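You operate a simulated robot arm through the tools that you are given. There is no shell and no other tool. Be economical: measure what you need, move in short steps, check, and stop when the job is done.

You are at the controls of a simulated robot arm. One attempt, no reset.

## Task
Open the right drawer of the display table, take the purple rag and leave it inside and shut the drawer again. Open the right drawer of the workbench, take the white wheel on the top of the bath table and put it away inside and shut the drawer again. Put the red battery in the grey box. Fetch the brown block and set it on the white tin. Open the cleaner drawer. Do these in any order.

It is judged by the outcome, as a careful person would: the job done as asked, and still so three seconds after it is handed in. It fails if anything else is knocked over, pushed out of place, dropped, spilled or broken.

## Robot
A 7-joint arm with a two-finger parallel gripper on a trunk, on a base that drives. Base frame: it is fixed to the floor where the robot stands at the start and does not move with it; the origin is under the middle of the robot, x ahead of it, y to its left, z up. Lengths are in cm, angles in degrees, forces in N, time in s.
With the tool pointing down near the work surface it reaches from about 26 to 72 cm from the robot's upright axis, wherever it stands. Its first joint turns from -166.0 to 166.0 degrees. Places, roughly: LT drawer2 [70, 0, 60]; WB drawer2 [-950, -10, 70]; brown block (2x4x4 cm) [-530, 280, 70]; cleaner drawer [-970, -270, 90]; grey box (22x20x9 cm) [60, 100, 70]; purple rag (7x10x3 cm) [-110, 400, 60]; red battery [50, 75, 75]; right drawer of the display table [60, 0, 60]; right drawer of the workbench [-940, -10, 80]; white tin [-550, 250, 75]; white wheel [75, 300, 75]. Payload 1.57 kg.
The TCP is the grasp point between the finger pads, 3 cm short of the fingertips. In the tool frame z runs along the fingers and y along their closing line. Largest opening 8 cm; finger width 1.7, thickness 1.2; the body of the gripper, 4 by 8.2 cm, starts 8 cm behind the TCP.
Orientation is that of the tool frame in the base frame, as a unit quaternion [x, y, z, w]. With the fingers straight down and closing along the base's y, the tool's x points along the base's -x, its y along +y and its z along -z.

## Interface
- The arm moves only by the tool nudge_tool. Its arguments are lists of equal length, an entry for each row: "slide": the shift along the tool's x, y, z in units of 400 mm (1.0 is 400 mm), a list of three; "turn": the turn, a rotation vector about the tool's x, y, z in units of 90 degrees (1.0 is 90 degrees), a list of three; "hand": the closure, from 0 (fully open) to 1 (shut). In form: {"slide": [[dx, dy, dz], ...], "turn": [[wx, wy, wz], ...], "hand": [hand, ...]}. A call has 1 to 8 rows; each row is the pose to reach, as a shift and turn from the pose commanded when the call began, along the tool's axes at that moment. A call with a number of a shift or a turn outside -1 to 1 is refused whole. Each row takes 0.2 s and may step no farther than 5 cm and 8.6 degrees from the row before; otherwise, or with a gripper value out of range, the whole call is refused. Where a pose cannot be reached the arm comes as near as it can. A force on the tool above 40 N (or 10 N above the force at the start of the call, whichever is more), or a blocked arm, ends the call early, and 0.2 s more pass. The fingers move at their own pace (about 7.2 cm/s each) and stop on an object; they squeeze with about 27 N. The grip force told is the motor's: it shows also when the fingers shut on nothing. Time passes only in rows, and 0.2 s behind the last, so rows that repeat a pose let the fingers close. The reply holds the time, the measured pose of the TCP, the force on the tool along the base axes, the opening and the grip force, in the units named above and with some noise, with the torque about the TCP (base axes, N m) and any sound that the robot's microphone picked up.
- Cameras (640 x 400 px; columns grow to the right, rows downward): "scene" is now at [-1.67, 17.16, 136.91]; the picture's right is [0.32, -0.95, 0.00], its down [-0.73, -0.24, -0.64] and it looks along [0.60, 0.20, -0.77] (base axes); focal length 263 px, centre (320, 200). "wrist" rides on the gripper at [7.2, -0.7, -12.2] in the tool frame; the picture's right is [0.09, 1.00, 0.00], its down [-0.84, 0.08, -0.54] and it looks along [-0.54, 0.05, 0.84] (tool axes); focal length 238 px, centre (320, 200). There is no depth. A picture from a camera that has moved, and an enlarged one, comes with that camera's place and axes in the base frame and with its lens. The place of the scene camera against the robot may be out by one fixed shift of up to 1.2 cm in any direction.
- snapshot(camera): a new picture of that camera. It takes no simulated time.
- raise_lower(by): slides the trunk up (or, below 0, down) by that many cm; the arm and the scene camera ride with it, the base frame stays. It gives what a move gives, with no picture.
- drive_base(legs): drives the robot by 1 to 6 legs, each [ahead, left, turn to the left] in cm, cm and degrees, along the robot's own axes; the way and the turn of a leg run together, so that a leg with both is an arc; at most 150 cm and 180 degrees a leg. The arm and the cameras ride along, it lands a little off, and it stops where it bumps. It gives what a move gives.
- aim_head(pan, tilt): turns the head with the scene camera to pan (to the left, within 86 degrees either way) and tilt (down, from -29 to 69), counted from straight ahead of the robot. It gives what a move gives.
- close_up(camera, box): a new picture of the part [left, top, right, bottom] of that camera's present view, enlarged. It takes no simulated time.
- job_done(): hands the job in; it is judged then, once.

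Go step by step. Nothing tells you exact positions but the pictures and the camera data: compare them with the known pose of the tool, close in by small moves and look again before you grip or let go. The budget is 196 turns and 182 pictures, counting those below and the enlarged ones. Unless the task says otherwise, let go and move clear before handing in.

The tools are called as a command line: name --argument value ..., lists and objects as JSON in quotes. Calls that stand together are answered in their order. nudge_tool: Moves the arm, as the interface text tells. Its arguments: {"type":"object","properties":{"slide":{"type":"array"},"turn":{"type":"array"},"hand":{"type":"array"}},"required":["slide","turn","hand"]} The other tools are called the same way: raise_lower (by) slides the trunk up or down; drive_base (legs) drives the base; aim_head (pan, tilt) turns the head that bears the scene camera; snapshot (camera) takes a picture; close_up (camera, box) takes an enlarged picture of a part of a camera's view; job_done () hands the job in.

At the start:

```text
t: 0.0
eef_pos: [28.03, 39.71, 107.75]
tcp_rot: [0.0, 1.0, 0.0, 0.0]
wrist_force: [0.7, -0.7, 0.8]
wrist_torque: [0.02, -0.05, 0.0]
opening: 7.99
gripper_force: 0.1
trunk travel left (down, up): [-5.0, 6.5]
robot x, y, heading: [0.25, -0.25, 0.2]
head pan, tilt: [18.5, 50.5]
```

scene: 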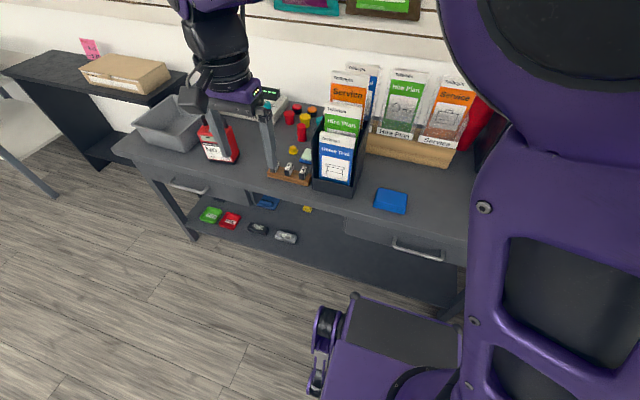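
wrist: 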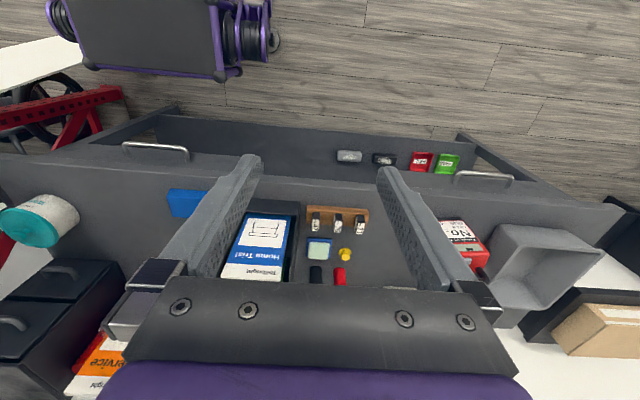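

I see the display table ahead with the grey box at its left end and a red item beside it. I'll look closer to identify the battery and the drawer handle.

close_up --camera "scene" --box '[120, 70, 340, 210]'

close_up --camera "wrist" --box '[240, 120, 620, 330]'

```text
2.86 times, centred on (230, 140) of scene
camera zoom: at [-1.67, 17.16, 136.91], right [0.32, -0.95, 0.0], down [-0.73, -0.24, -0.64], along [0.6, 0.2, -0.77], focal length 752 px, centre (577, 371)
```

zoom: 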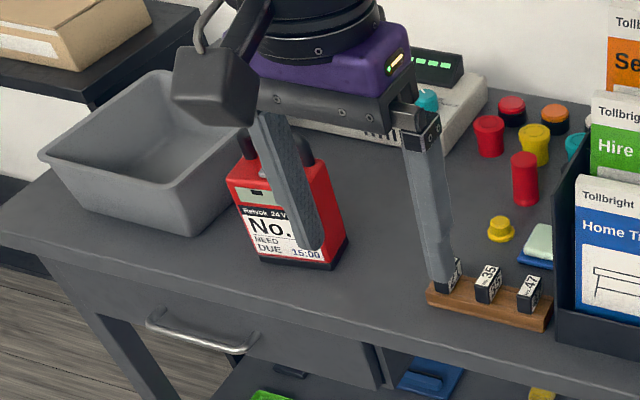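

```text
1.68 times, centred on (430, 225) of wrist
camera zoom: at [20.81, 38.96, 119.92], right [-0.09, 1.0, 0.0], down [0.84, 0.08, 0.54], along [0.54, 0.05, -0.84], focal length 401 px, centre (135, 158)
```

zoom: 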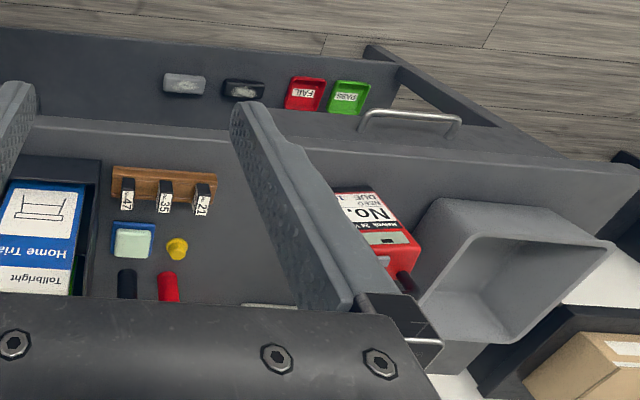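

The battery is the red box at about [57, 74], standing on a table top at about z=71, and its 5-6 cm depth lies along x. I'll look around to the left before I drive that way.

aim_head --pan 80 --tilt 30

snapshot --camera "scene"

```text
t: 1.3
eef_pos: [28.07, 39.84, 107.52]
tcp_rot: [0.0, 1.0, -0.001, -0.001]
wrist_force: [0.5, 0.2, -0.1]
wrist_torque: [0.0, 0.0, 0.04]
opening: 8.0
gripper_force: 0.1
trunk travel left (down, up): [-5.0, 6.5]
robot x, y, heading: [0.16, -0.24, -0.0]
head pan, tilt: [80.0, 30.0]
```

```text
177 pictures are left
camera scene: at [-1.34, 19.53, 139.69], right [0.53, -0.85, 0.0], down [-0.44, -0.28, -0.85], along [0.72, 0.45, -0.52], focal length 263 px, centre (320, 200)
```

scene: 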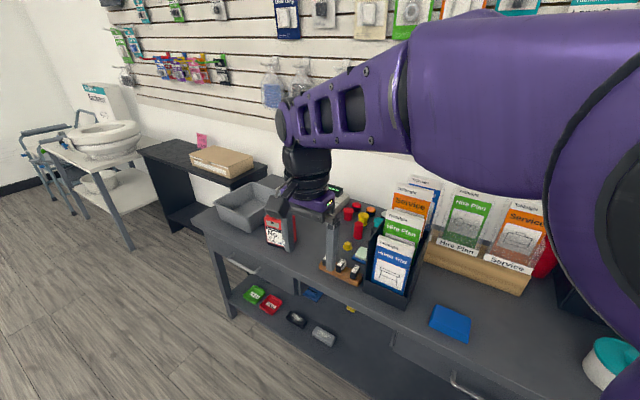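

The head may still have been moving in that picture, so I'll look again.

snapshot --camera "scene"

```text
176 pictures are left
camera scene: at [-1.34, 19.53, 139.69], right [0.53, -0.85, 0.0], down [-0.44, -0.28, -0.85], along [0.72, 0.45, -0.52], focal length 263 px, centre (320, 200)
```

scene: 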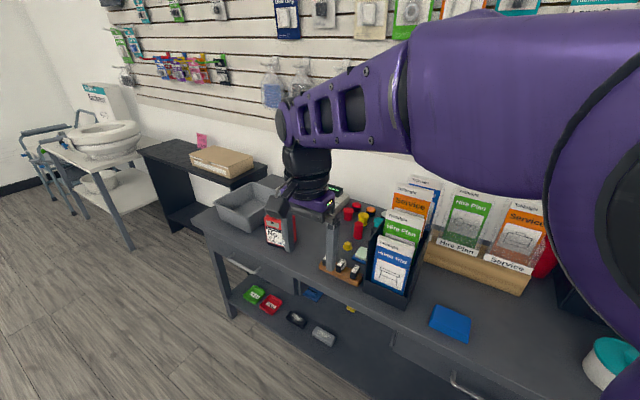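

The picture lags the head's travel, but the floor to the left is clear. I'll slide left along the table by 70 cm.

drive_base --legs '[[0, 68, 0]]'

snapshot --camera "scene"

snapshot --camera "wrist"

```text
t: 8.4
eef_pos: [27.78, 108.6, 107.45]
tcp_rot: [-0.003, 1.0, -0.002, -0.002]
wrist_force: [-0.3, 1.1, -0.7]
wrist_torque: [0.0, 0.02, -0.02]
opening: 8.01
gripper_force: 0.1
trunk travel left (down, up): [-5.0, 6.5]
robot x, y, heading: [-0.4, 68.66, 0.4]
head pan, tilt: [80.0, 30.0]
```

```text
175 pictures are left
camera scene: at [-1.6, 88.28, 139.94], right [0.55, -0.84, 0.0], down [-0.42, -0.27, -0.87], along [0.72, 0.48, -0.5], focal length 263 px, centre (320, 200)
```

scene: 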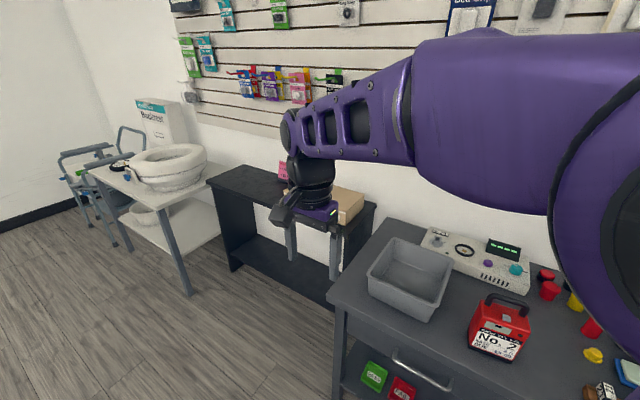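

```text
174 pictures are left
camera wrist: at [20.52, 107.76, 119.67], right [-0.1, 1.0, 0.0], down [0.84, 0.08, 0.54], along [0.54, 0.05, -0.84], focal length 238 px, centre (320, 200)
```

wrist: 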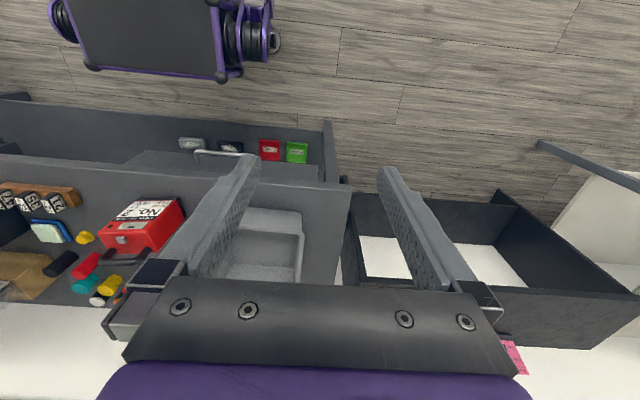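

The battery has a carry handle on top, and the grey box is just left of it. I'll measure both with enlarged views.

close_up --camera "scene" --box '[350, 225, 560, 370]'

close_up --camera "wrist" --box '[60, 180, 220, 290]'

```text
2.76 times, centred on (455, 298) of scene
camera zoom: at [-1.6, 88.28, 139.94], right [0.55, -0.84, 0.0], down [-0.42, -0.27, -0.87], along [0.72, 0.48, -0.5], focal length 726 px, centre (-52, -69)
```

zoom: 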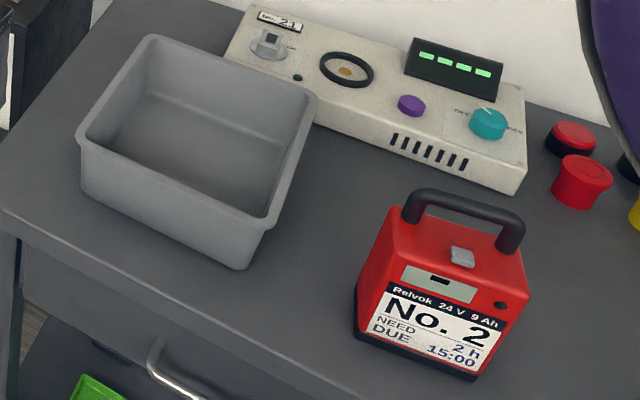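

```text
3.64 times, centred on (140, 235) of wrist
camera zoom: at [20.52, 107.76, 119.67], right [-0.1, 1.0, 0.0], down [0.84, 0.08, 0.54], along [0.54, 0.05, -0.84], focal length 867 px, centre (974, 73)
```

zoom: 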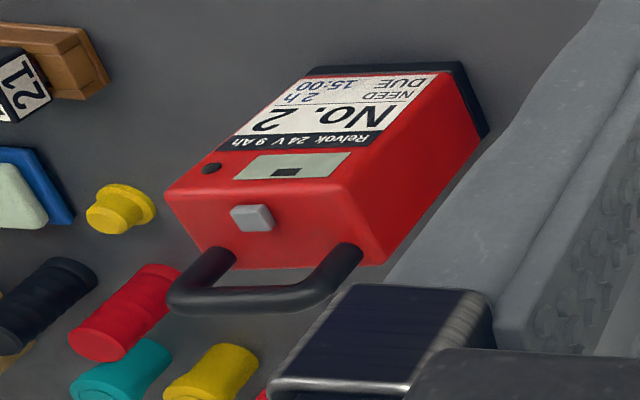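

Battery centre is about [58, 72.5], turned about 9°, and roughly 6 x 9.6 cm with its top at z≈83. The box centre is about [65, 98]. I'll move 22 cm left so both are in comfortable reach, then turn the gripper to close along x.

drive_base --legs '[[0, 20, 0]]'

nudge_tool --slide '[[0, 0, 0], [0, 0, 0], [0, 0, 0], [0, 0, 0], [0, 0, 0], [0, 0, 0], [0, 0, 0], [0, 0, 0]]' --turn '[[0, 0, 0.09], [0, 0, 0.18], [0, 0, 0.27], [0, 0, 0.36], [0, 0, 0.45], [0, 0, 0.54], [0, 0, 0.63], [0, 0, 0.72]]' --hand '[0, 0, 0, 0, 0, 0, 0, 0]'

```text
t: 10.9
eef_pos: [27.4, 128.31, 107.15]
tcp_rot: [-0.004, 1.0, -0.006, -0.003]
wrist_force: [-0.6, 0.0, -0.9]
wrist_torque: [-0.02, -0.01, 0.01]
opening: 8.0
gripper_force: 0.2
trunk travel left (down, up): [-5.0, 6.5]
robot x, y, heading: [-0.21, 88.16, 0.6]
head pan, tilt: [80.0, 30.0]
```

```text
t: 12.7
eef_pos: [27.51, 128.26, 106.93]
tcp_rot: [0.534, 0.846, -0.009, 0.0]
wrist_force: [-0.3, -1.1, 0.4]
wrist_torque: [0.02, -0.02, -0.03]
opening: 8.0
gripper_force: 0.1
trunk travel left (down, up): [-5.0, 6.5]
robot x, y, heading: [-0.26, 88.41, 0.6]
head pan, tilt: [80.0, 30.0]
```

Tool y is now at 25.5°. I'll turn 16.5° more and travel at height towards the battery.

nudge_tool --slide '[[-0.12, 0.007, 0], [-0.24, 0.013, 0], [-0.36, 0.02, 0], [-0.48, 0.026, 0], [-0.6, 0.033, 0], [-0.72, 0.04, 0], [-0.84, 0.046, 0], [-0.96, 0.053, 0]]' --turn '[[0, 0, 0.05], [0, 0, 0.1], [0, 0, 0.15], [0, 0, 0.18], [0, 0, 0.18], [0, 0, 0.18], [0, 0, 0.18], [0, 0, 0.18]]' --hand '[0, 0, 0, 0, 0, 0, 0, 0]'

aim_head --pan 0 --tilt 50

```text
t: 14.5
eef_pos: [46.06, 94.48, 107.48]
tcp_rot: [0.645, 0.764, -0.004, 0.002]
wrist_force: [-0.8, -0.2, 0.0]
wrist_torque: [0.0, 0.01, 0.01]
opening: 8.01
gripper_force: 0.1
trunk travel left (down, up): [-5.0, 6.5]
robot x, y, heading: [-0.18, 88.08, 0.7]
head pan, tilt: [80.0, 30.0]
```

```text
t: 16.0
eef_pos: [46.05, 94.57, 107.44]
tcp_rot: [0.646, 0.763, -0.006, 0.001]
wrist_force: [0.2, 1.1, 0.5]
wrist_torque: [-0.02, 0.0, 0.05]
opening: 7.98
gripper_force: 0.1
trunk travel left (down, up): [-5.0, 6.5]
robot x, y, heading: [-0.06, 88.26, 0.3]
head pan, tilt: [0.0, 50.0]
```

Orientation is right. I'll move above the battery and look.

nudge_tool --slide '[[-0.11, 0.04, 0], [-0.22, 0.08, 0], [-0.33, 0.12, 0], [-0.44, 0.16, 0], [-0.55, 0.2, 0], [-0.592, 0.205, 0], [-0.592, 0.205, 0.1]]' --turn '[[0, 0, 0], [0, 0, 0], [0, 0, 0], [0, 0, 0], [0, 0, 0], [0, 0, 0], [0, 0, 0]]' --hand '[0, 0, 0, 0, 0, 0, 0]'

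snapshot --camera "wrist"

snapshot --camera "scene"

```text
t: 17.6
eef_pos: [57.87, 72.65, 103.42]
tcp_rot: [0.646, 0.763, -0.006, 0.0]
wrist_force: [0.1, -0.1, -0.1]
wrist_torque: [0.01, 0.03, 0.0]
opening: 7.99
gripper_force: 0.1
trunk travel left (down, up): [-5.0, 6.5]
robot x, y, heading: [-0.25, 88.45, 0.4]
head pan, tilt: [0.0, 50.0]
```

```text
171 pictures are left
camera wrist: at [56.03, 79.58, 115.51], right [0.97, 0.25, -0.01], down [0.22, -0.81, 0.55], along [0.13, -0.53, -0.84], focal length 238 px, centre (320, 200)
```

wrist: 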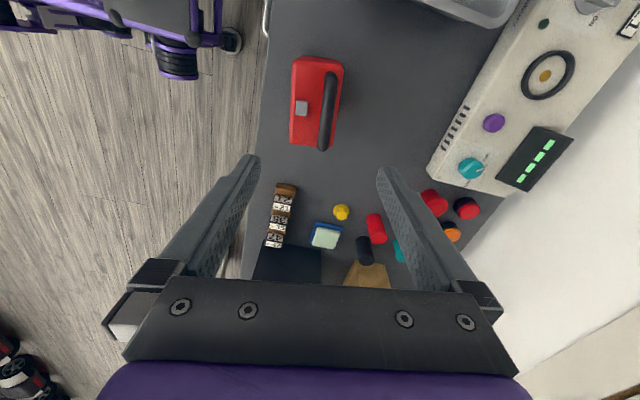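

```text
170 pictures are left
camera scene: at [-1.67, 103.01, 136.99], right [0.01, -1.0, 0.0], down [-0.77, -0.01, -0.64], along [0.64, 0.01, -0.77], focal length 263 px, centre (320, 200)
```

scene: 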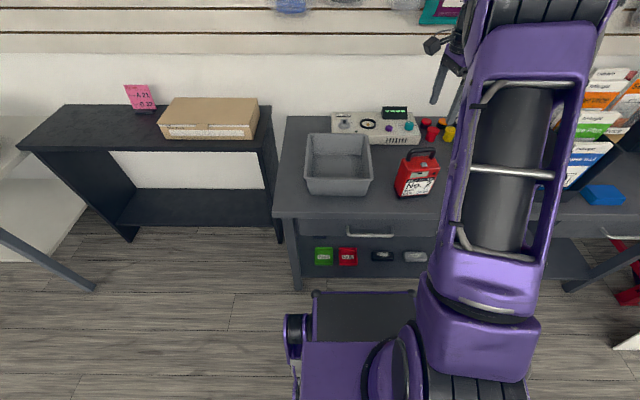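

The battery top centre reads [56.8, 73.4] and its yaw matches the tool. I'll shift 1 cm and descend partway to check.

nudge_tool --slide '[[0.015, -0.027, 0.05], [0.015, -0.027, 0.16], [0.015, -0.027, 0.27], [0.015, -0.027, 0.37]]' --turn '[[0, 0, 0], [0, 0, 0], [0, 0, 0], [0, 0, 0]]' --hand '[0, 0, 0, 0]'

snapshot --camera "wrist"

snapshot --camera "scene"

```text
t: 18.6
eef_pos: [56.85, 72.54, 88.44]
tcp_rot: [0.646, 0.763, -0.006, 0.001]
wrist_force: [0.1, -0.6, 1.2]
wrist_torque: [0.02, -0.02, -0.01]
opening: 8.0
gripper_force: 0.0
trunk travel left (down, up): [-5.0, 6.5]
robot x, y, heading: [-0.39, 88.47, 0.6]
head pan, tilt: [0.0, 50.0]
```

```text
169 pictures are left
camera wrist: at [55.0, 79.67, 100.59], right [0.97, 0.26, -0.01], down [0.22, -0.81, 0.55], along [0.13, -0.53, -0.84], focal length 238 px, centre (320, 200)
```

wrist: 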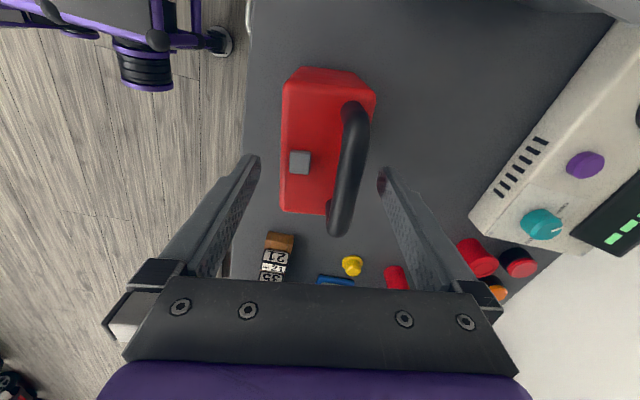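

```text
168 pictures are left
camera scene: at [-1.68, 103.02, 136.99], right [0.01, -1.0, 0.0], down [-0.77, -0.01, -0.64], along [0.64, 0.01, -0.77], focal length 263 px, centre (320, 200)
```

scene: 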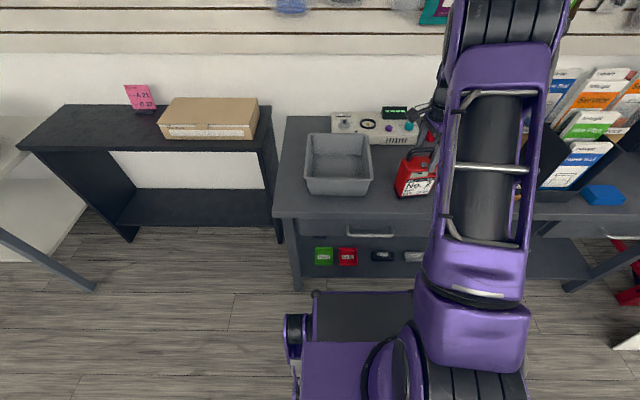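

The fingers straddle the body evenly. I'll descend to z≈81 and close.

nudge_tool --slide '[[0, 0, 0.06], [0, 0, 0.12], [0, 0, 0.185], [0, 0, 0.185], [0, 0, 0.185], [0, 0, 0.185]]' --turn '[[0, 0, 0], [0, 0, 0], [0, 0, 0], [0, 0, 0], [0, 0, 0], [0, 0, 0]]' --hand '[0, 0, 0, 1, 1, 1]'

snapshot --camera "wrist"

```text
t: 20.0
eef_pos: [56.51, 72.75, 81.24]
tcp_rot: [0.646, 0.763, -0.006, 0.001]
wrist_force: [5.2, 1.5, -0.9]
wrist_torque: [0.41, -0.75, -0.06]
opening: 6.04
gripper_force: 26.8
trunk travel left (down, up): [-5.0, 6.5]
robot x, y, heading: [-0.04, 88.19, 0.5]
head pan, tilt: [0.0, 50.0]
```

```text
167 pictures are left
camera wrist: at [54.71, 79.65, 93.27], right [0.97, 0.26, -0.01], down [0.22, -0.81, 0.55], along [0.13, -0.53, -0.84], focal length 238 px, centre (320, 200)
```

wrist: 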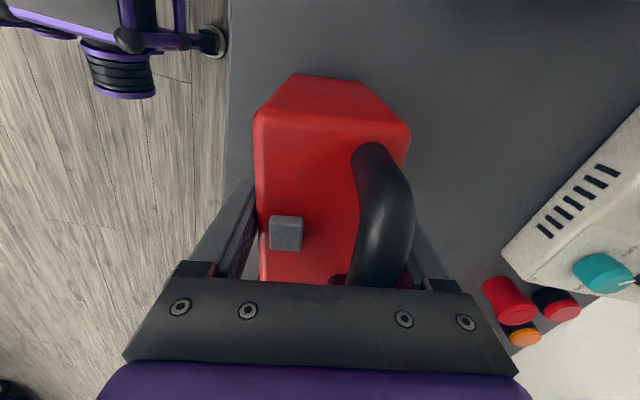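

Firm grip at 6.04 cm. Lifting 15 cm.

nudge_tool --slide '[[0, 0, -0.04], [0, 0, -0.1], [0, 0, -0.18], [0, 0, -0.28], [0, 0, -0.38]]' --turn '[[0, 0, 0], [0, 0, 0], [0, 0, 0], [0, 0, 0], [0, 0, 0]]' --hand '[1, 1, 1, 1, 1]'

snapshot --camera "wrist"

snapshot --camera "scene"

```text
t: 21.2
eef_pos: [56.64, 72.77, 96.33]
tcp_rot: [0.646, 0.763, -0.007, 0.0]
wrist_force: [-0.3, -0.3, -13.3]
wrist_torque: [-0.01, 0.01, -0.02]
opening: 6.02
gripper_force: 27.2
trunk travel left (down, up): [-5.0, 6.5]
robot x, y, heading: [-0.04, 88.37, 0.6]
head pan, tilt: [0.0, 50.0]
```

```text
166 pictures are left
camera wrist: at [54.91, 79.8, 108.54], right [0.97, 0.25, -0.01], down [0.22, -0.81, 0.55], along [0.13, -0.53, -0.84], focal length 238 px, centre (320, 200)
```

wrist: 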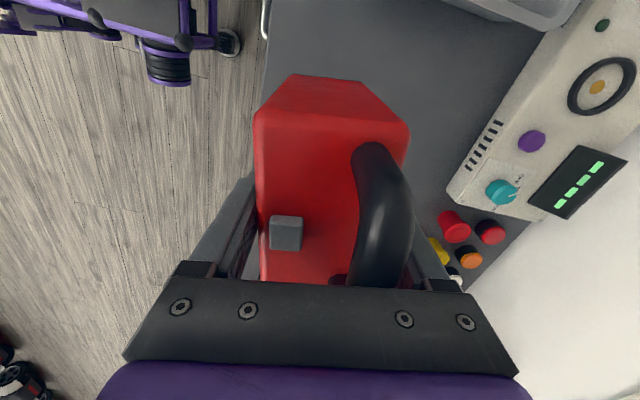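

```text
165 pictures are left
camera scene: at [-1.57, 102.99, 136.98], right [0.01, -1.0, 0.0], down [-0.77, -0.01, -0.64], along [0.64, 0.01, -0.77], focal length 263 px, centre (320, 200)
```

scene: 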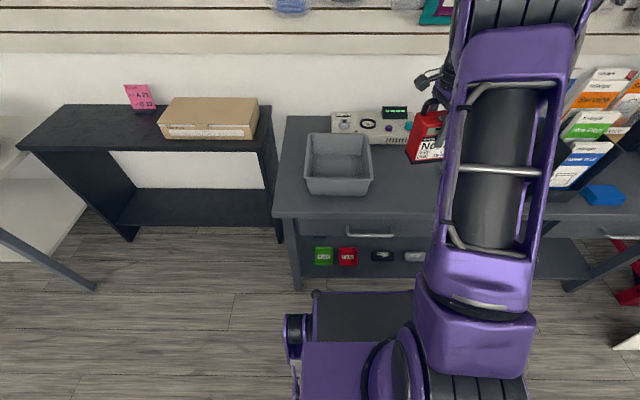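

The battery weighs about 1.36 kg and is held well. I'll carry it over the box centre at about [65, 97.3].

nudge_tool --slide '[[0.071, 0.039, 0], [0.142, 0.077, 0], [0.214, 0.116, 0], [0.285, 0.154, 0], [0.356, 0.193, 0], [0.427, 0.232, 0], [0.499, 0.27, 0], [0.57, 0.309, 0]]' --turn '[[0, 0, 0], [0, 0, 0], [0, 0, 0], [0, 0, 0], [0, 0, 0], [0, 0, 0], [0, 0, 0], [0, 0, 0]]' --hand '[1, 1, 1, 1, 1, 1, 1, 1]'

snapshot --camera "wrist"

snapshot --camera "scene"

```text
t: 23.0
eef_pos: [65.18, 97.41, 96.33]
tcp_rot: [0.646, 0.763, -0.006, -0.001]
wrist_force: [0.2, -0.4, -12.8]
wrist_torque: [0.0, -0.02, -0.05]
opening: 6.02
gripper_force: 26.7
trunk travel left (down, up): [-5.0, 6.5]
robot x, y, heading: [-0.27, 88.74, 0.5]
head pan, tilt: [0.0, 50.0]
```

```text
164 pictures are left
camera wrist: at [63.47, 104.39, 108.42], right [0.97, 0.25, -0.01], down [0.22, -0.81, 0.55], along [0.13, -0.53, -0.84], focal length 238 px, centre (320, 200)
```

wrist: 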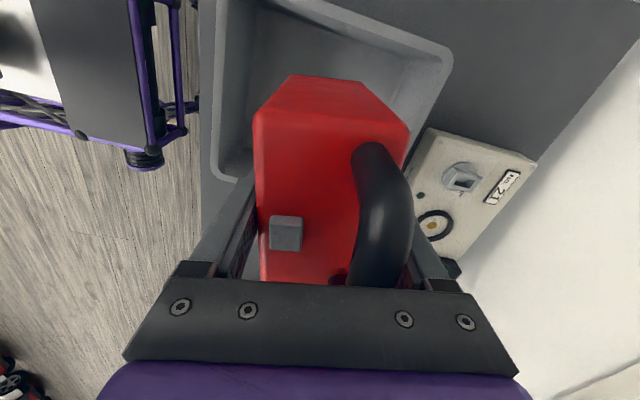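

```text
163 pictures are left
camera scene: at [-1.57, 103.04, 136.98], right [0.01, -1.0, 0.0], down [-0.77, -0.01, -0.64], along [0.64, 0.01, -0.77], focal length 263 px, centre (320, 200)
```

scene: 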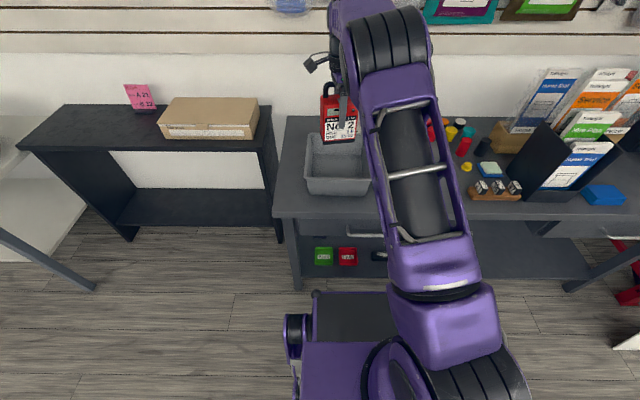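

It's centred within the box. Lowering.

nudge_tool --slide '[[0, 0, 0.07], [0, 0, 0.14], [0, 0, 0.21], [0, 0, 0.27], [0, 0, 0.31], [0, 0, 0.335], [0, 0, 0.35]]' --turn '[[0, 0, 0], [0, 0, 0], [0, 0, 0], [0, 0, 0], [0, 0, 0], [0, 0, 0], [0, 0, 0]]' --hand '[1, 1, 1, 1, 1, 1, 1]'

snapshot --camera "wrist"

```text
t: 24.6
eef_pos: [65.06, 97.33, 82.23]
tcp_rot: [0.646, 0.763, -0.006, 0.001]
wrist_force: [-0.2, -0.3, -12.1]
wrist_torque: [0.02, 0.01, -0.01]
opening: 6.01
gripper_force: 27.4
trunk travel left (down, up): [-5.0, 6.5]
robot x, y, heading: [-0.48, 88.05, 0.6]
head pan, tilt: [0.0, 50.0]
```

```text
162 pictures are left
camera wrist: at [63.35, 104.34, 94.24], right [0.97, 0.25, -0.01], down [0.22, -0.81, 0.55], along [0.13, -0.53, -0.84], focal length 238 px, centre (320, 200)
```

wrist: 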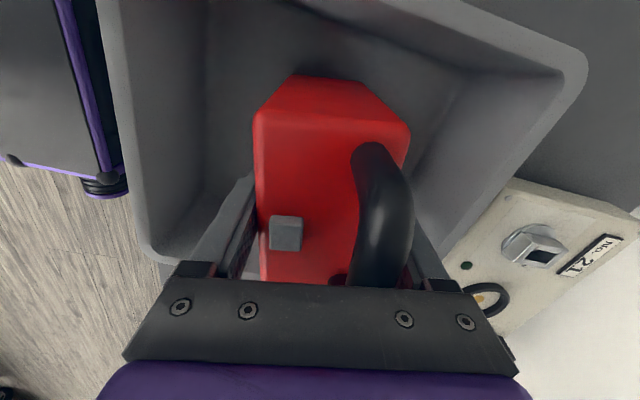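

Still hanging freely. I'll ease down until contact shows.

nudge_tool --slide '[[0, 0, 0.006], [0, 0, 0.012], [0, 0, 0.018]]' --turn '[[0, 0, 0], [0, 0, 0], [0, 0, 0]]' --hand '[1, 1, 1]'

```text
t: 25.4
eef_pos: [65.2, 97.43, 81.77]
tcp_rot: [0.646, 0.763, -0.006, 0.001]
wrist_force: [-2.0, 2.0, -1.4]
wrist_torque: [0.03, -0.06, -0.03]
opening: 6.02
gripper_force: 26.9
trunk travel left (down, up): [-5.0, 6.5]
robot x, y, heading: [-0.48, 88.33, 0.6]
head pan, tilt: [0.0, 50.0]
```

It's resting on the box floor. I'll open and rise clear.

nudge_tool --slide '[[0, 0, 0.018], [0, 0, 0.018], [0, 0, 0.018], [0, 0, -0.05], [0, 0, -0.15], [0, 0, -0.26], [0, 0, -0.37], [0, 0, -0.48]]' --turn '[[0, 0, 0], [0, 0, 0], [0, 0, 0], [0, 0, 0], [0, 0, 0], [0, 0, 0], [0, 0, 0], [0, 0, 0]]' --hand '[0, 0, 0, 0, 0, 0, 0, 0]'

snapshot --camera "wrist"

```text
t: 27.2
eef_pos: [65.45, 97.54, 100.77]
tcp_rot: [0.646, 0.763, -0.007, 0.002]
wrist_force: [0.9, 0.4, 0.4]
wrist_torque: [-0.01, 0.0, 0.0]
opening: 8.01
gripper_force: 0.1
trunk travel left (down, up): [-5.0, 6.5]
robot x, y, heading: [-0.51, 88.18, 0.7]
head pan, tilt: [0.0, 50.0]
```

```text
161 pictures are left
camera wrist: at [63.59, 104.46, 112.88], right [0.97, 0.25, -0.01], down [0.22, -0.81, 0.55], along [0.13, -0.53, -0.84], focal length 238 px, centre (320, 200)
```

wrist: 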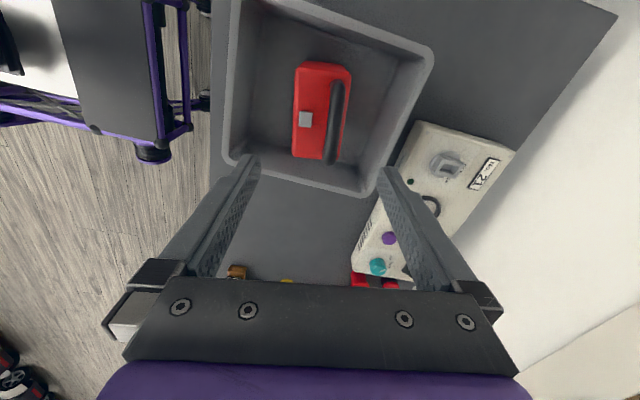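

The battery is in the box. Now the right drawer: I'll back off and drive right so I'm squarely in front of it, then look.

drive_base --legs '[[-30, 0, 0], [0, -85, 0]]'

snapshot --camera "scene"

snapshot --camera "wrist"

```text
t: 37.5
eef_pos: [36.18, 11.15, 100.8]
tcp_rot: [0.645, 0.764, -0.006, 0.0]
wrist_force: [-0.2, 0.5, 0.1]
wrist_torque: [0.01, 0.03, -0.03]
opening: 8.0
gripper_force: 0.0
trunk travel left (down, up): [-5.0, 6.5]
robot x, y, heading: [-29.22, 1.83, 0.7]
head pan, tilt: [0.0, 50.0]
```

```text
160 pictures are left
camera scene: at [-30.97, 16.43, 136.98], right [0.01, -1.0, 0.0], down [-0.77, -0.01, -0.64], along [0.64, 0.01, -0.77], focal length 263 px, centre (320, 200)
```

scene: 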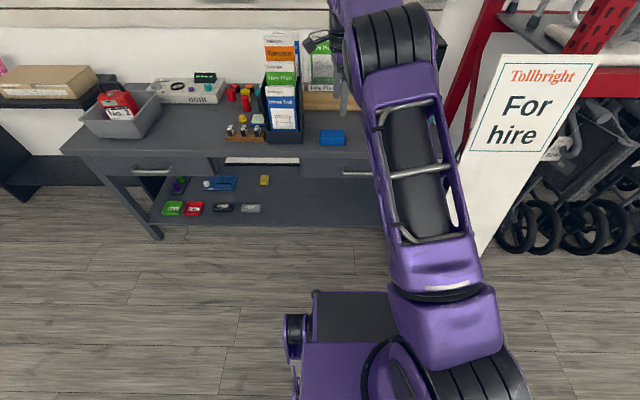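

```text
159 pictures are left
camera wrist: at [34.27, 18.16, 112.86], right [0.97, 0.26, -0.01], down [0.22, -0.81, 0.55], along [0.13, -0.53, -0.84], focal length 238 px, centre (320, 200)
```

wrist: 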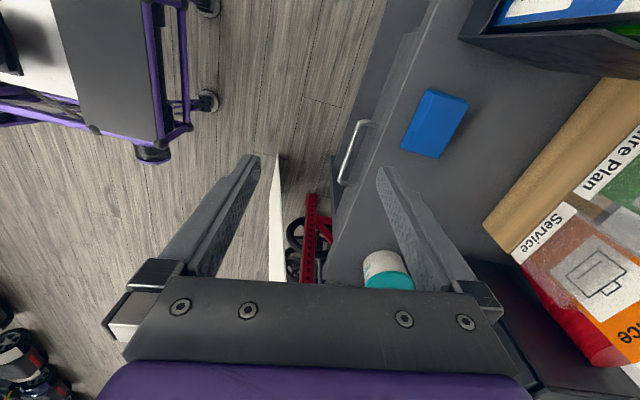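

The handle bar runs from about y=-8 to 7.5 at x≈46.5, z≈62. I'll zoom in to see its stand-off and the table edge.

close_up --camera "wrist" --box '[300, 90, 440, 220]'

aim_head --pan -10 --tilt 35

```text
3.08 times, centred on (370, 155) of wrist
camera zoom: at [34.27, 18.16, 112.86], right [0.97, 0.26, -0.01], down [0.22, -0.81, 0.55], along [0.13, -0.53, -0.84], focal length 733 px, centre (166, 338)
```

zoom: 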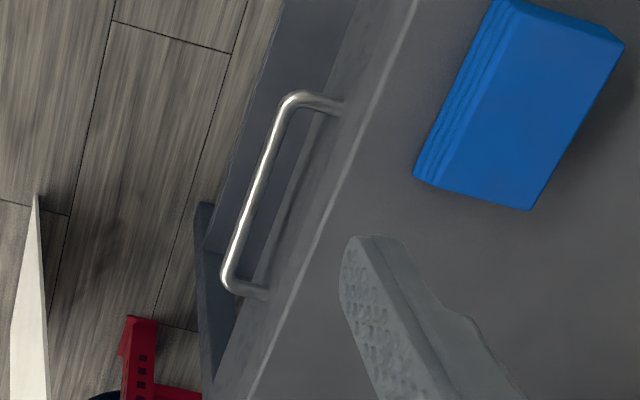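

```text
t: 38.3
eef_pos: [36.13, 11.2, 100.76]
tcp_rot: [0.645, 0.764, -0.006, 0.001]
wrist_force: [0.8, 0.2, -0.3]
wrist_torque: [-0.01, 0.02, 0.02]
opening: 8.02
gripper_force: 0.1
trunk travel left (down, up): [-5.0, 6.5]
robot x, y, heading: [-29.4, 1.95, 0.7]
head pan, tilt: [-10.0, 35.0]
```

The bar stands about 3.5 cm off the drawer face. I'll bring the tool level, pointing at the drawer and closing vertically, to grip the bar. First I'll take out the yaw.

nudge_tool --slide '[[0, 0, 0], [0, 0, 0]]' --turn '[[0, 0, 0.055], [0, 0, 0.1075]]' --hand '[0, 0]'

nudge_tool --slide '[[0, -0.02, 0], [0, -0.04, 0], [0, -0.06, 0], [0, -0.08, 0], [0, -0.1, 0], [0, -0.1, 0], [0, -0.1, 0], [0, -0.1, 0]]' --turn '[[-0.09, 0, 0], [-0.18, 0, 0], [-0.27, 0, 0], [-0.36, 0, 0], [-0.45, 0, 0], [-0.54, 0, 0], [-0.63, 0, 0], [-0.72, 0, 0]]' --hand '[0, 0, 0, 0, 0, 0, 0, 0]'

snapshot --camera "scene"

```text
t: 38.9
eef_pos: [36.22, 11.36, 100.86]
tcp_rot: [0.708, 0.707, -0.006, 0.001]
wrist_force: [-0.7, -0.2, 0.3]
wrist_torque: [-0.02, -0.02, 0.03]
opening: 8.0
gripper_force: 0.0
trunk travel left (down, up): [-5.0, 6.5]
robot x, y, heading: [-29.42, 1.82, 0.8]
head pan, tilt: [-10.0, 35.0]
```

```text
t: 40.7
eef_pos: [32.11, 11.19, 100.93]
tcp_rot: [0.596, 0.6, 0.375, 0.381]
wrist_force: [-0.1, 0.4, 0.0]
wrist_torque: [0.01, 0.0, -0.01]
opening: 7.98
gripper_force: 0.1
trunk travel left (down, up): [-5.0, 6.5]
robot x, y, heading: [-29.63, 1.46, 0.8]
head pan, tilt: [-10.0, 35.0]
```

```text
157 pictures are left
camera scene: at [-29.98, 14.91, 139.16], right [-0.16, -0.99, 0.0], down [-0.57, 0.09, -0.82], along [0.81, -0.13, -0.57], focal length 263 px, centre (320, 200)
```

scene: 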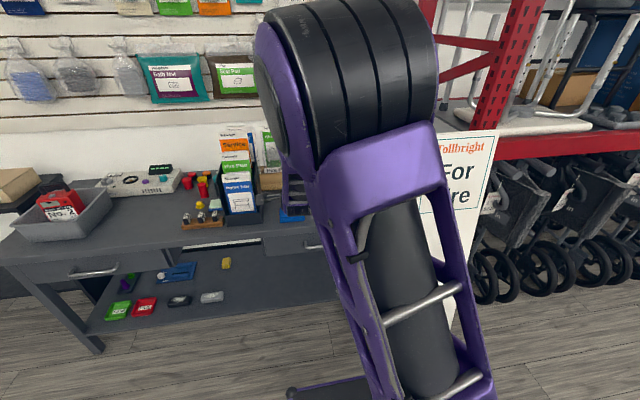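

Tilt is going fine. I'll finish tilting to about 10° below level.

nudge_tool --slide '[[0, 0, 0], [0, 0, 0]]' --turn '[[-0.09, 0, 0], [-0.17, 0, 0]]' --hand '[0, 0]'

nudge_tool --slide '[[-0.04, -0.11, 0], [-0.08, -0.22, 0], [-0.12, -0.33, 0], [-0.16, -0.44, 0], [-0.2, -0.55, 0], [-0.24, -0.66, 0], [-0.275, -0.77, 0], [-0.28, -0.88, 0]]' --turn '[[0, 0, 0], [0, 0, 0], [0, 0, 0], [0, 0, 0], [0, 0, 0], [0, 0, 0], [0, 0, 0], [0, 0, 0]]' --hand '[0, 0, 0, 0, 0, 0, 0, 0]'

snapshot --camera "wrist"

snapshot --camera "scene"

```text
t: 41.3
eef_pos: [32.09, 11.25, 100.76]
tcp_rot: [0.54, 0.545, 0.451, 0.456]
wrist_force: [0.4, -0.2, -0.1]
wrist_torque: [0.0, 0.02, 0.0]
opening: 8.0
gripper_force: 0.1
trunk travel left (down, up): [-5.0, 6.5]
robot x, y, heading: [-29.23, 2.31, 0.7]
head pan, tilt: [-10.0, 35.0]
```

```text
t: 43.1
eef_pos: [25.98, -0.39, 66.46]
tcp_rot: [0.539, 0.545, 0.451, 0.457]
wrist_force: [0.6, 0.0, -0.3]
wrist_torque: [-0.02, 0.0, -0.01]
opening: 8.0
gripper_force: 0.0
trunk travel left (down, up): [-5.0, 6.5]
robot x, y, heading: [-29.16, 1.64, 0.8]
head pan, tilt: [-10.0, 35.0]
```

```text
156 pictures are left
camera wrist: at [13.75, 6.68, 67.71], right [0.18, 0.1, 0.98], down [-0.52, -0.84, 0.18], along [0.84, -0.54, -0.09], focal length 238 px, centre (320, 200)
```

wrist: 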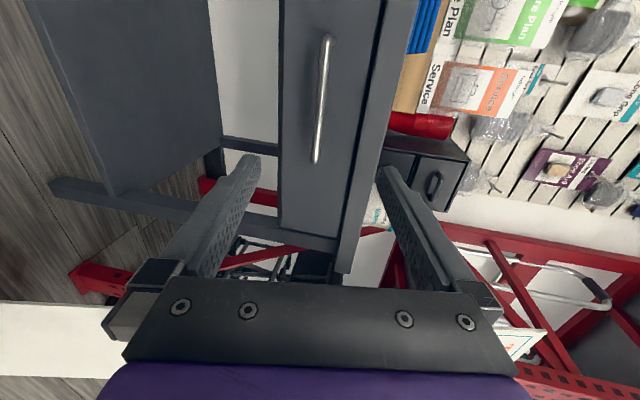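

```text
155 pictures are left
camera scene: at [-29.99, 14.92, 139.16], right [-0.16, -0.99, 0.0], down [-0.57, 0.09, -0.82], along [0.81, -0.13, -0.57], focal length 263 px, centre (320, 200)
```

scene: 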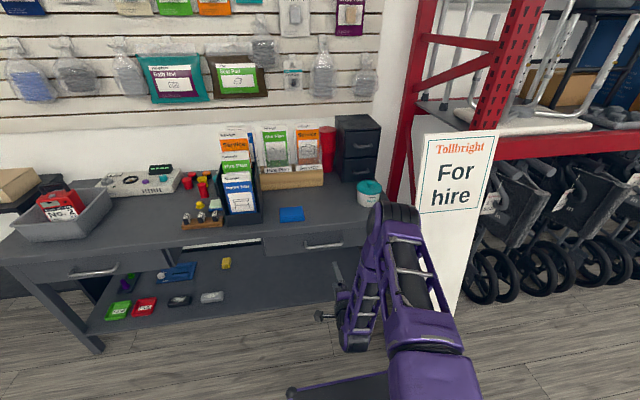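

The bar is at z≈62.8, y from -7.6 to 7.6, dead ahead along the tool's axis. I'll approach most of the way and check.

nudge_tool --slide '[[0.01, -0.003, 0.12], [0.01, -0.003, 0.24], [0.01, -0.003, 0.34]]' --turn '[[0, 0, 0], [0, 0, 0], [0, 0, 0]]' --hand '[0, 0, 0.3]'

snapshot --camera "wrist"

close_up --camera "scene" --box '[260, 200, 440, 320]'

```text
t: 43.9
eef_pos: [39.15, -0.18, 63.93]
tcp_rot: [0.541, 0.545, 0.45, 0.456]
wrist_force: [-0.2, 0.1, -0.3]
wrist_torque: [0.02, 0.0, 0.0]
opening: 5.61
gripper_force: 0.1
trunk travel left (down, up): [-5.0, 6.5]
robot x, y, heading: [-29.75, 1.46, 0.5]
head pan, tilt: [-10.0, 35.0]
```

```text
154 pictures are left
camera wrist: at [26.97, 6.99, 65.2], right [0.18, 0.1, 0.98], down [-0.52, -0.83, 0.18], along [0.84, -0.54, -0.09], focal length 238 px, centre (320, 200)
```

wrist: 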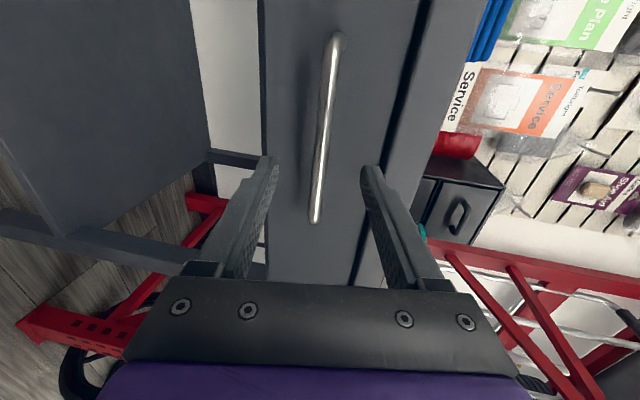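

```text
3.33 times, centred on (350, 260) of scene
camera zoom: at [-29.99, 14.91, 139.16], right [-0.16, -0.99, 0.0], down [-0.57, 0.09, -0.82], along [0.81, -0.13, -0.57], focal length 877 px, centre (220, 0)
```

zoom: 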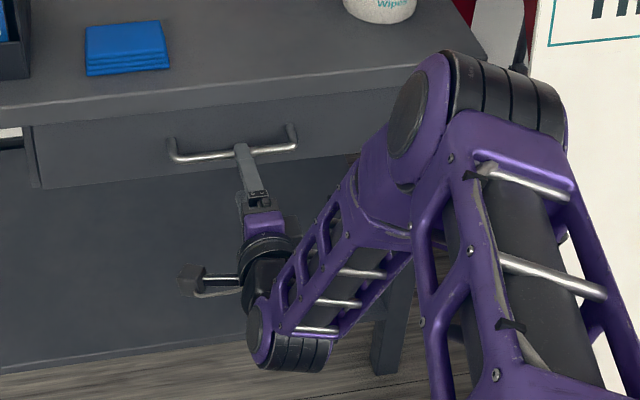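

Aligned. I'll advance 5.5 cm and close on the bar.

nudge_tool --slide '[[0, 0, 0.07], [0, 0, 0.12], [0, 0, 0.138], [0, 0, 0.138], [0, 0, 0.138], [0, 0, 0.138]]' --turn '[[0, 0, 0], [0, 0, 0], [0, 0, 0], [0, 0, 0], [0, 0, 0], [0, 0, 0]]' --hand '[0.3, 0.3, 0.3, 1, 1, 1]'

snapshot --camera "wrist"

```text
t: 45.3
eef_pos: [44.64, 0.1, 62.92]
tcp_rot: [0.54, 0.544, 0.451, 0.457]
wrist_force: [3.0, 0.8, 7.3]
wrist_torque: [0.39, -0.11, -0.05]
opening: 1.17
gripper_force: 29.3
trunk travel left (down, up): [-5.0, 6.5]
robot x, y, heading: [-29.66, 1.85, 0.8]
head pan, tilt: [-10.0, 35.0]
```

```text
152 pictures are left
camera wrist: at [32.4, 7.09, 64.29], right [0.17, 0.1, 0.98], down [-0.52, -0.84, 0.18], along [0.84, -0.54, -0.09], focal length 238 px, centre (320, 200)
```

wrist: 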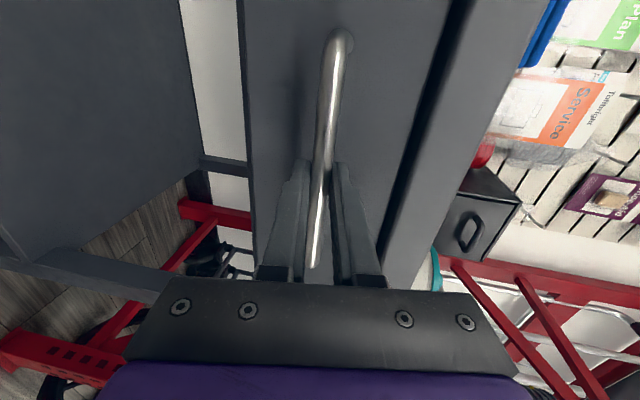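

Bar gripped. Pulling straight back along -x by 20 cm.

nudge_tool --slide '[[0, -0.008, -0.045], [0, -0.018, -0.1], [0, -0.03, -0.17], [0, -0.043, -0.24], [0, -0.055, -0.31], [0, -0.068, -0.38], [0, -0.08, -0.45], [0, -0.092, -0.517]]' --turn '[[0, 0, 0], [0, 0, 0], [0, 0, 0], [0, 0, 0], [0, 0, 0], [0, 0, 0], [0, 0, 0], [0, 0, 0]]' --hand '[1, 1, 1, 1, 1, 1, 1, 1]'

snapshot --camera "scene"

```text
t: 47.1
eef_pos: [23.6, 0.08, 63.08]
tcp_rot: [0.538, 0.545, 0.452, 0.457]
wrist_force: [-0.5, 6.9, 20.3]
wrist_torque: [0.28, -0.16, -0.43]
opening: 1.17
gripper_force: 29.1
trunk travel left (down, up): [-5.0, 6.5]
robot x, y, heading: [-29.75, 1.81, 0.6]
head pan, tilt: [-10.0, 35.0]
```

```text
151 pictures are left
camera scene: at [-30.11, 14.94, 139.16], right [-0.16, -0.99, 0.0], down [-0.57, 0.09, -0.82], along [0.81, -0.13, -0.57], focal length 263 px, centre (320, 200)
```

scene: 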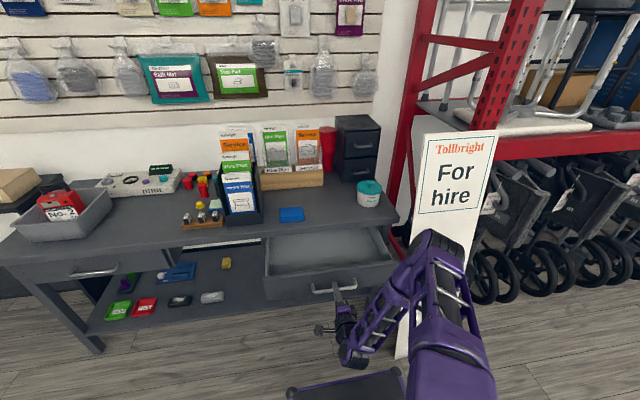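

The drawer is open about 21 cm. I'll release the bar and back off.

nudge_tool --slide '[[0, 0, 0], [0, 0, 0], [0, 0, 0], [0, 0, -0.08], [0, 0, -0.18]]' --turn '[[0, 0, 0], [0, 0, 0], [0, 0, 0], [0, 0, 0], [0, 0, 0]]' --hand '[0.3, 0.3, 0.3, 0.3, 0.3]'

snapshot --camera "wrist"

```text
t: 48.3
eef_pos: [16.55, -0.17, 64.19]
tcp_rot: [0.54, 0.545, 0.45, 0.456]
wrist_force: [0.0, 0.2, 0.2]
wrist_torque: [0.01, 0.01, -0.01]
opening: 5.62
gripper_force: 0.1
trunk travel left (down, up): [-5.0, 6.5]
robot x, y, heading: [-29.75, 1.76, 0.7]
head pan, tilt: [-10.0, 35.0]
```

```text
150 pictures are left
camera wrist: at [4.35, 7.06, 65.51], right [0.18, 0.1, 0.98], down [-0.52, -0.83, 0.18], along [0.84, -0.54, -0.09], focal length 238 px, centre (320, 200)
```

wrist: 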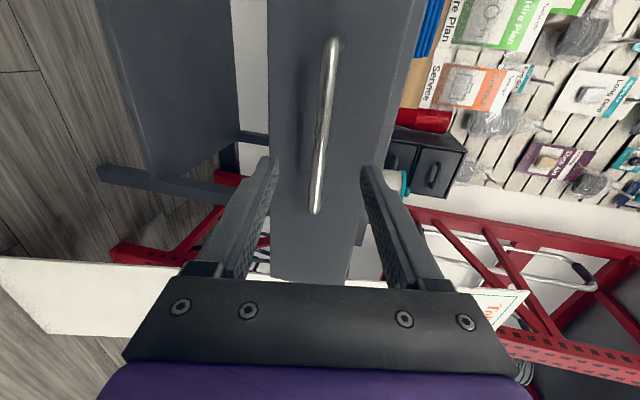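

Clear of the handle. I'll back away, turn left to face the rag's direction, and look.

drive_base --legs '[[-50, 0, 0], [0, 0, 90]]'

aim_head --pan 0 --tilt 20

nudge_tool --slide '[[0, 0.1, 0], [0, 0.2, 0], [0, 0.3, 0], [0, 0.4, 0], [0, 0.5, 0], [0, 0.6, 0], [0, 0.7, 0], [0, 0.8, 0]]' --turn '[[0.09, 0, 0], [0.18, 0, 0], [0.27, 0, 0], [0.36, 0, 0], [0.45, 0, 0], [0.54, 0, 0], [0.63, 0, 0], [0.72, 0, 0]]' --hand '[0, 0, 0, 0, 0, 0, 0, 0]'

snapshot --camera "scene"

```text
t: 55.1
eef_pos: [-76.61, 47.12, 64.14]
tcp_rot: [0.008, 0.768, 0.641, 0.013]
wrist_force: [0.8, -0.7, 1.0]
wrist_torque: [0.0, -0.02, -0.02]
opening: 5.61
gripper_force: 0.1
trunk travel left (down, up): [-5.0, 6.5]
robot x, y, heading: [-79.23, 1.15, 89.3]
head pan, tilt: [-10.0, 35.0]
```

```text
t: 55.9
eef_pos: [-76.58, 47.21, 64.17]
tcp_rot: [0.007, 0.767, 0.641, 0.013]
wrist_force: [-0.4, -0.1, 0.8]
wrist_torque: [0.04, 0.02, 0.01]
opening: 5.59
gripper_force: 0.0
trunk travel left (down, up): [-5.0, 6.5]
robot x, y, heading: [-79.52, 1.35, 89.0]
head pan, tilt: [0.0, 20.0]
```

```text
t: 57.7
eef_pos: [-77.06, 52.62, 95.92]
tcp_rot: [0.013, 0.991, 0.131, 0.008]
wrist_force: [-0.4, -0.1, 0.9]
wrist_torque: [0.02, -0.16, -0.04]
opening: 7.98
gripper_force: 0.1
trunk travel left (down, up): [-5.0, 6.5]
robot x, y, heading: [-79.61, 1.23, 89.3]
head pan, tilt: [0.0, 20.0]
```

```text
149 pictures are left
camera scene: at [-93.78, 2.31, 141.52], right [1.0, -0.02, 0.0], down [0.0, -0.34, -0.94], along [0.02, 0.94, -0.34], focal length 263 px, centre (320, 200)
```

scene: 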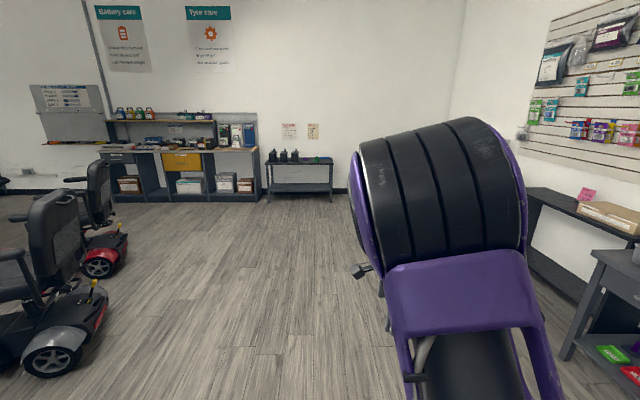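

The small table straight ahead at about [-115, 385] must hold the rag. The lane is clear, so I'll drive there.

drive_base --legs '[[150, 12, 0], [140, 12, 0.7]]'

aim_head --pan 0 --tilt 40

nudge_tool --slide '[[0, 0, 0], [0, 0, 0]]' --turn '[[0.09, 0, 0], [0.165, 0, 0]]' --hand '[0, 0]'

snapshot --camera "scene"

snapshot --camera "wrist"

```text
refused: leg 1 is longer than a leg can be; nothing moved
```

```text
t: 58.5
eef_pos: [-76.6, 52.7, 95.77]
tcp_rot: [0.016, 0.991, 0.13, 0.006]
wrist_force: [0.0, 0.2, 0.5]
wrist_torque: [0.0, 0.02, 0.02]
opening: 7.98
gripper_force: 0.0
trunk travel left (down, up): [-5.0, 6.5]
robot x, y, heading: [-79.55, 1.03, 89.1]
head pan, tilt: [0.0, 40.0]
```

```text
t: 59.1
eef_pos: [-76.77, 52.79, 95.61]
tcp_rot: [0.014, 1.0, 0.0, 0.005]
wrist_force: [-0.1, -0.2, 0.3]
wrist_torque: [0.01, -0.02, 0.03]
opening: 8.02
gripper_force: 0.1
trunk travel left (down, up): [-5.0, 6.5]
robot x, y, heading: [-79.25, 0.85, 88.9]
head pan, tilt: [0.0, 40.0]
```

```text
148 pictures are left
camera scene: at [-93.6, 1.57, 138.4], right [1.0, -0.02, 0.0], down [-0.01, -0.64, -0.77], along [0.01, 0.77, -0.64], focal length 263 px, centre (320, 200)
```

scene: 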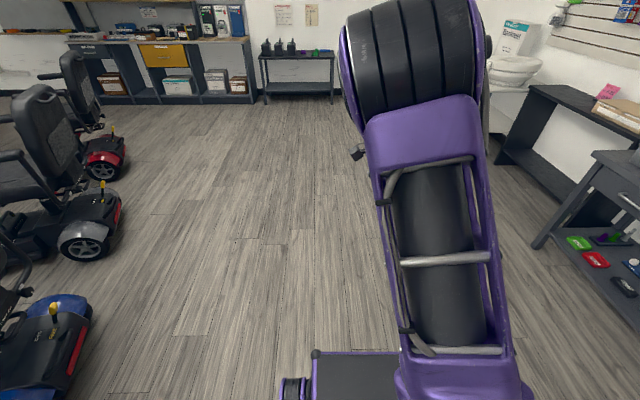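

```text
147 pictures are left
camera wrist: at [-84.17, 52.2, 107.78], right [-0.06, 1.0, 0.0], down [0.83, 0.05, 0.55], along [0.55, 0.03, -0.83], focal length 238 px, centre (320, 200)
```

wrist: 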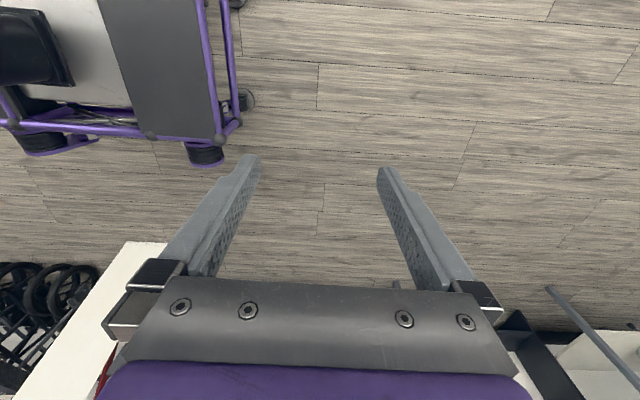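

Leg limit is 150 overall. I'll resend with shorter legs.

drive_base --legs '[[145, 12, 0], [145, 12, 0.7]]'

snapshot --camera "scene"

```text
t: 73.2
eef_pos: [-98.9, 343.54, 95.74]
tcp_rot: [0.015, 1.0, 0.001, 0.006]
wrist_force: [0.0, 0.6, 0.2]
wrist_torque: [-0.01, 0.03, -0.01]
opening: 8.0
gripper_force: 0.1
trunk travel left (down, up): [-5.0, 6.5]
robot x, y, heading: [-101.72, 292.07, 89.2]
head pan, tilt: [0.0, 40.0]
```

```text
146 pictures are left
camera scene: at [-115.76, 292.4, 138.4], right [1.0, -0.02, 0.0], down [-0.01, -0.64, -0.77], along [0.01, 0.77, -0.64], focal length 263 px, centre (320, 200)
```

scene: 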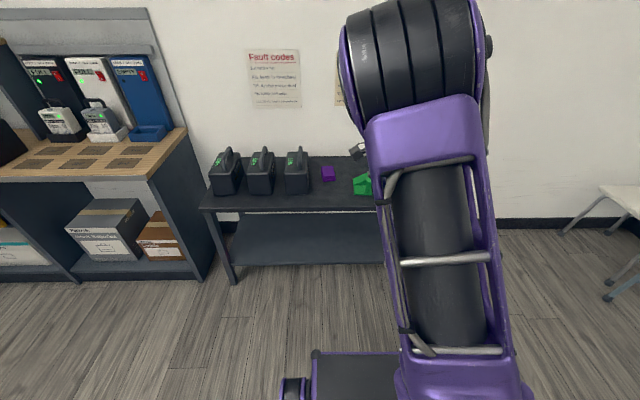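

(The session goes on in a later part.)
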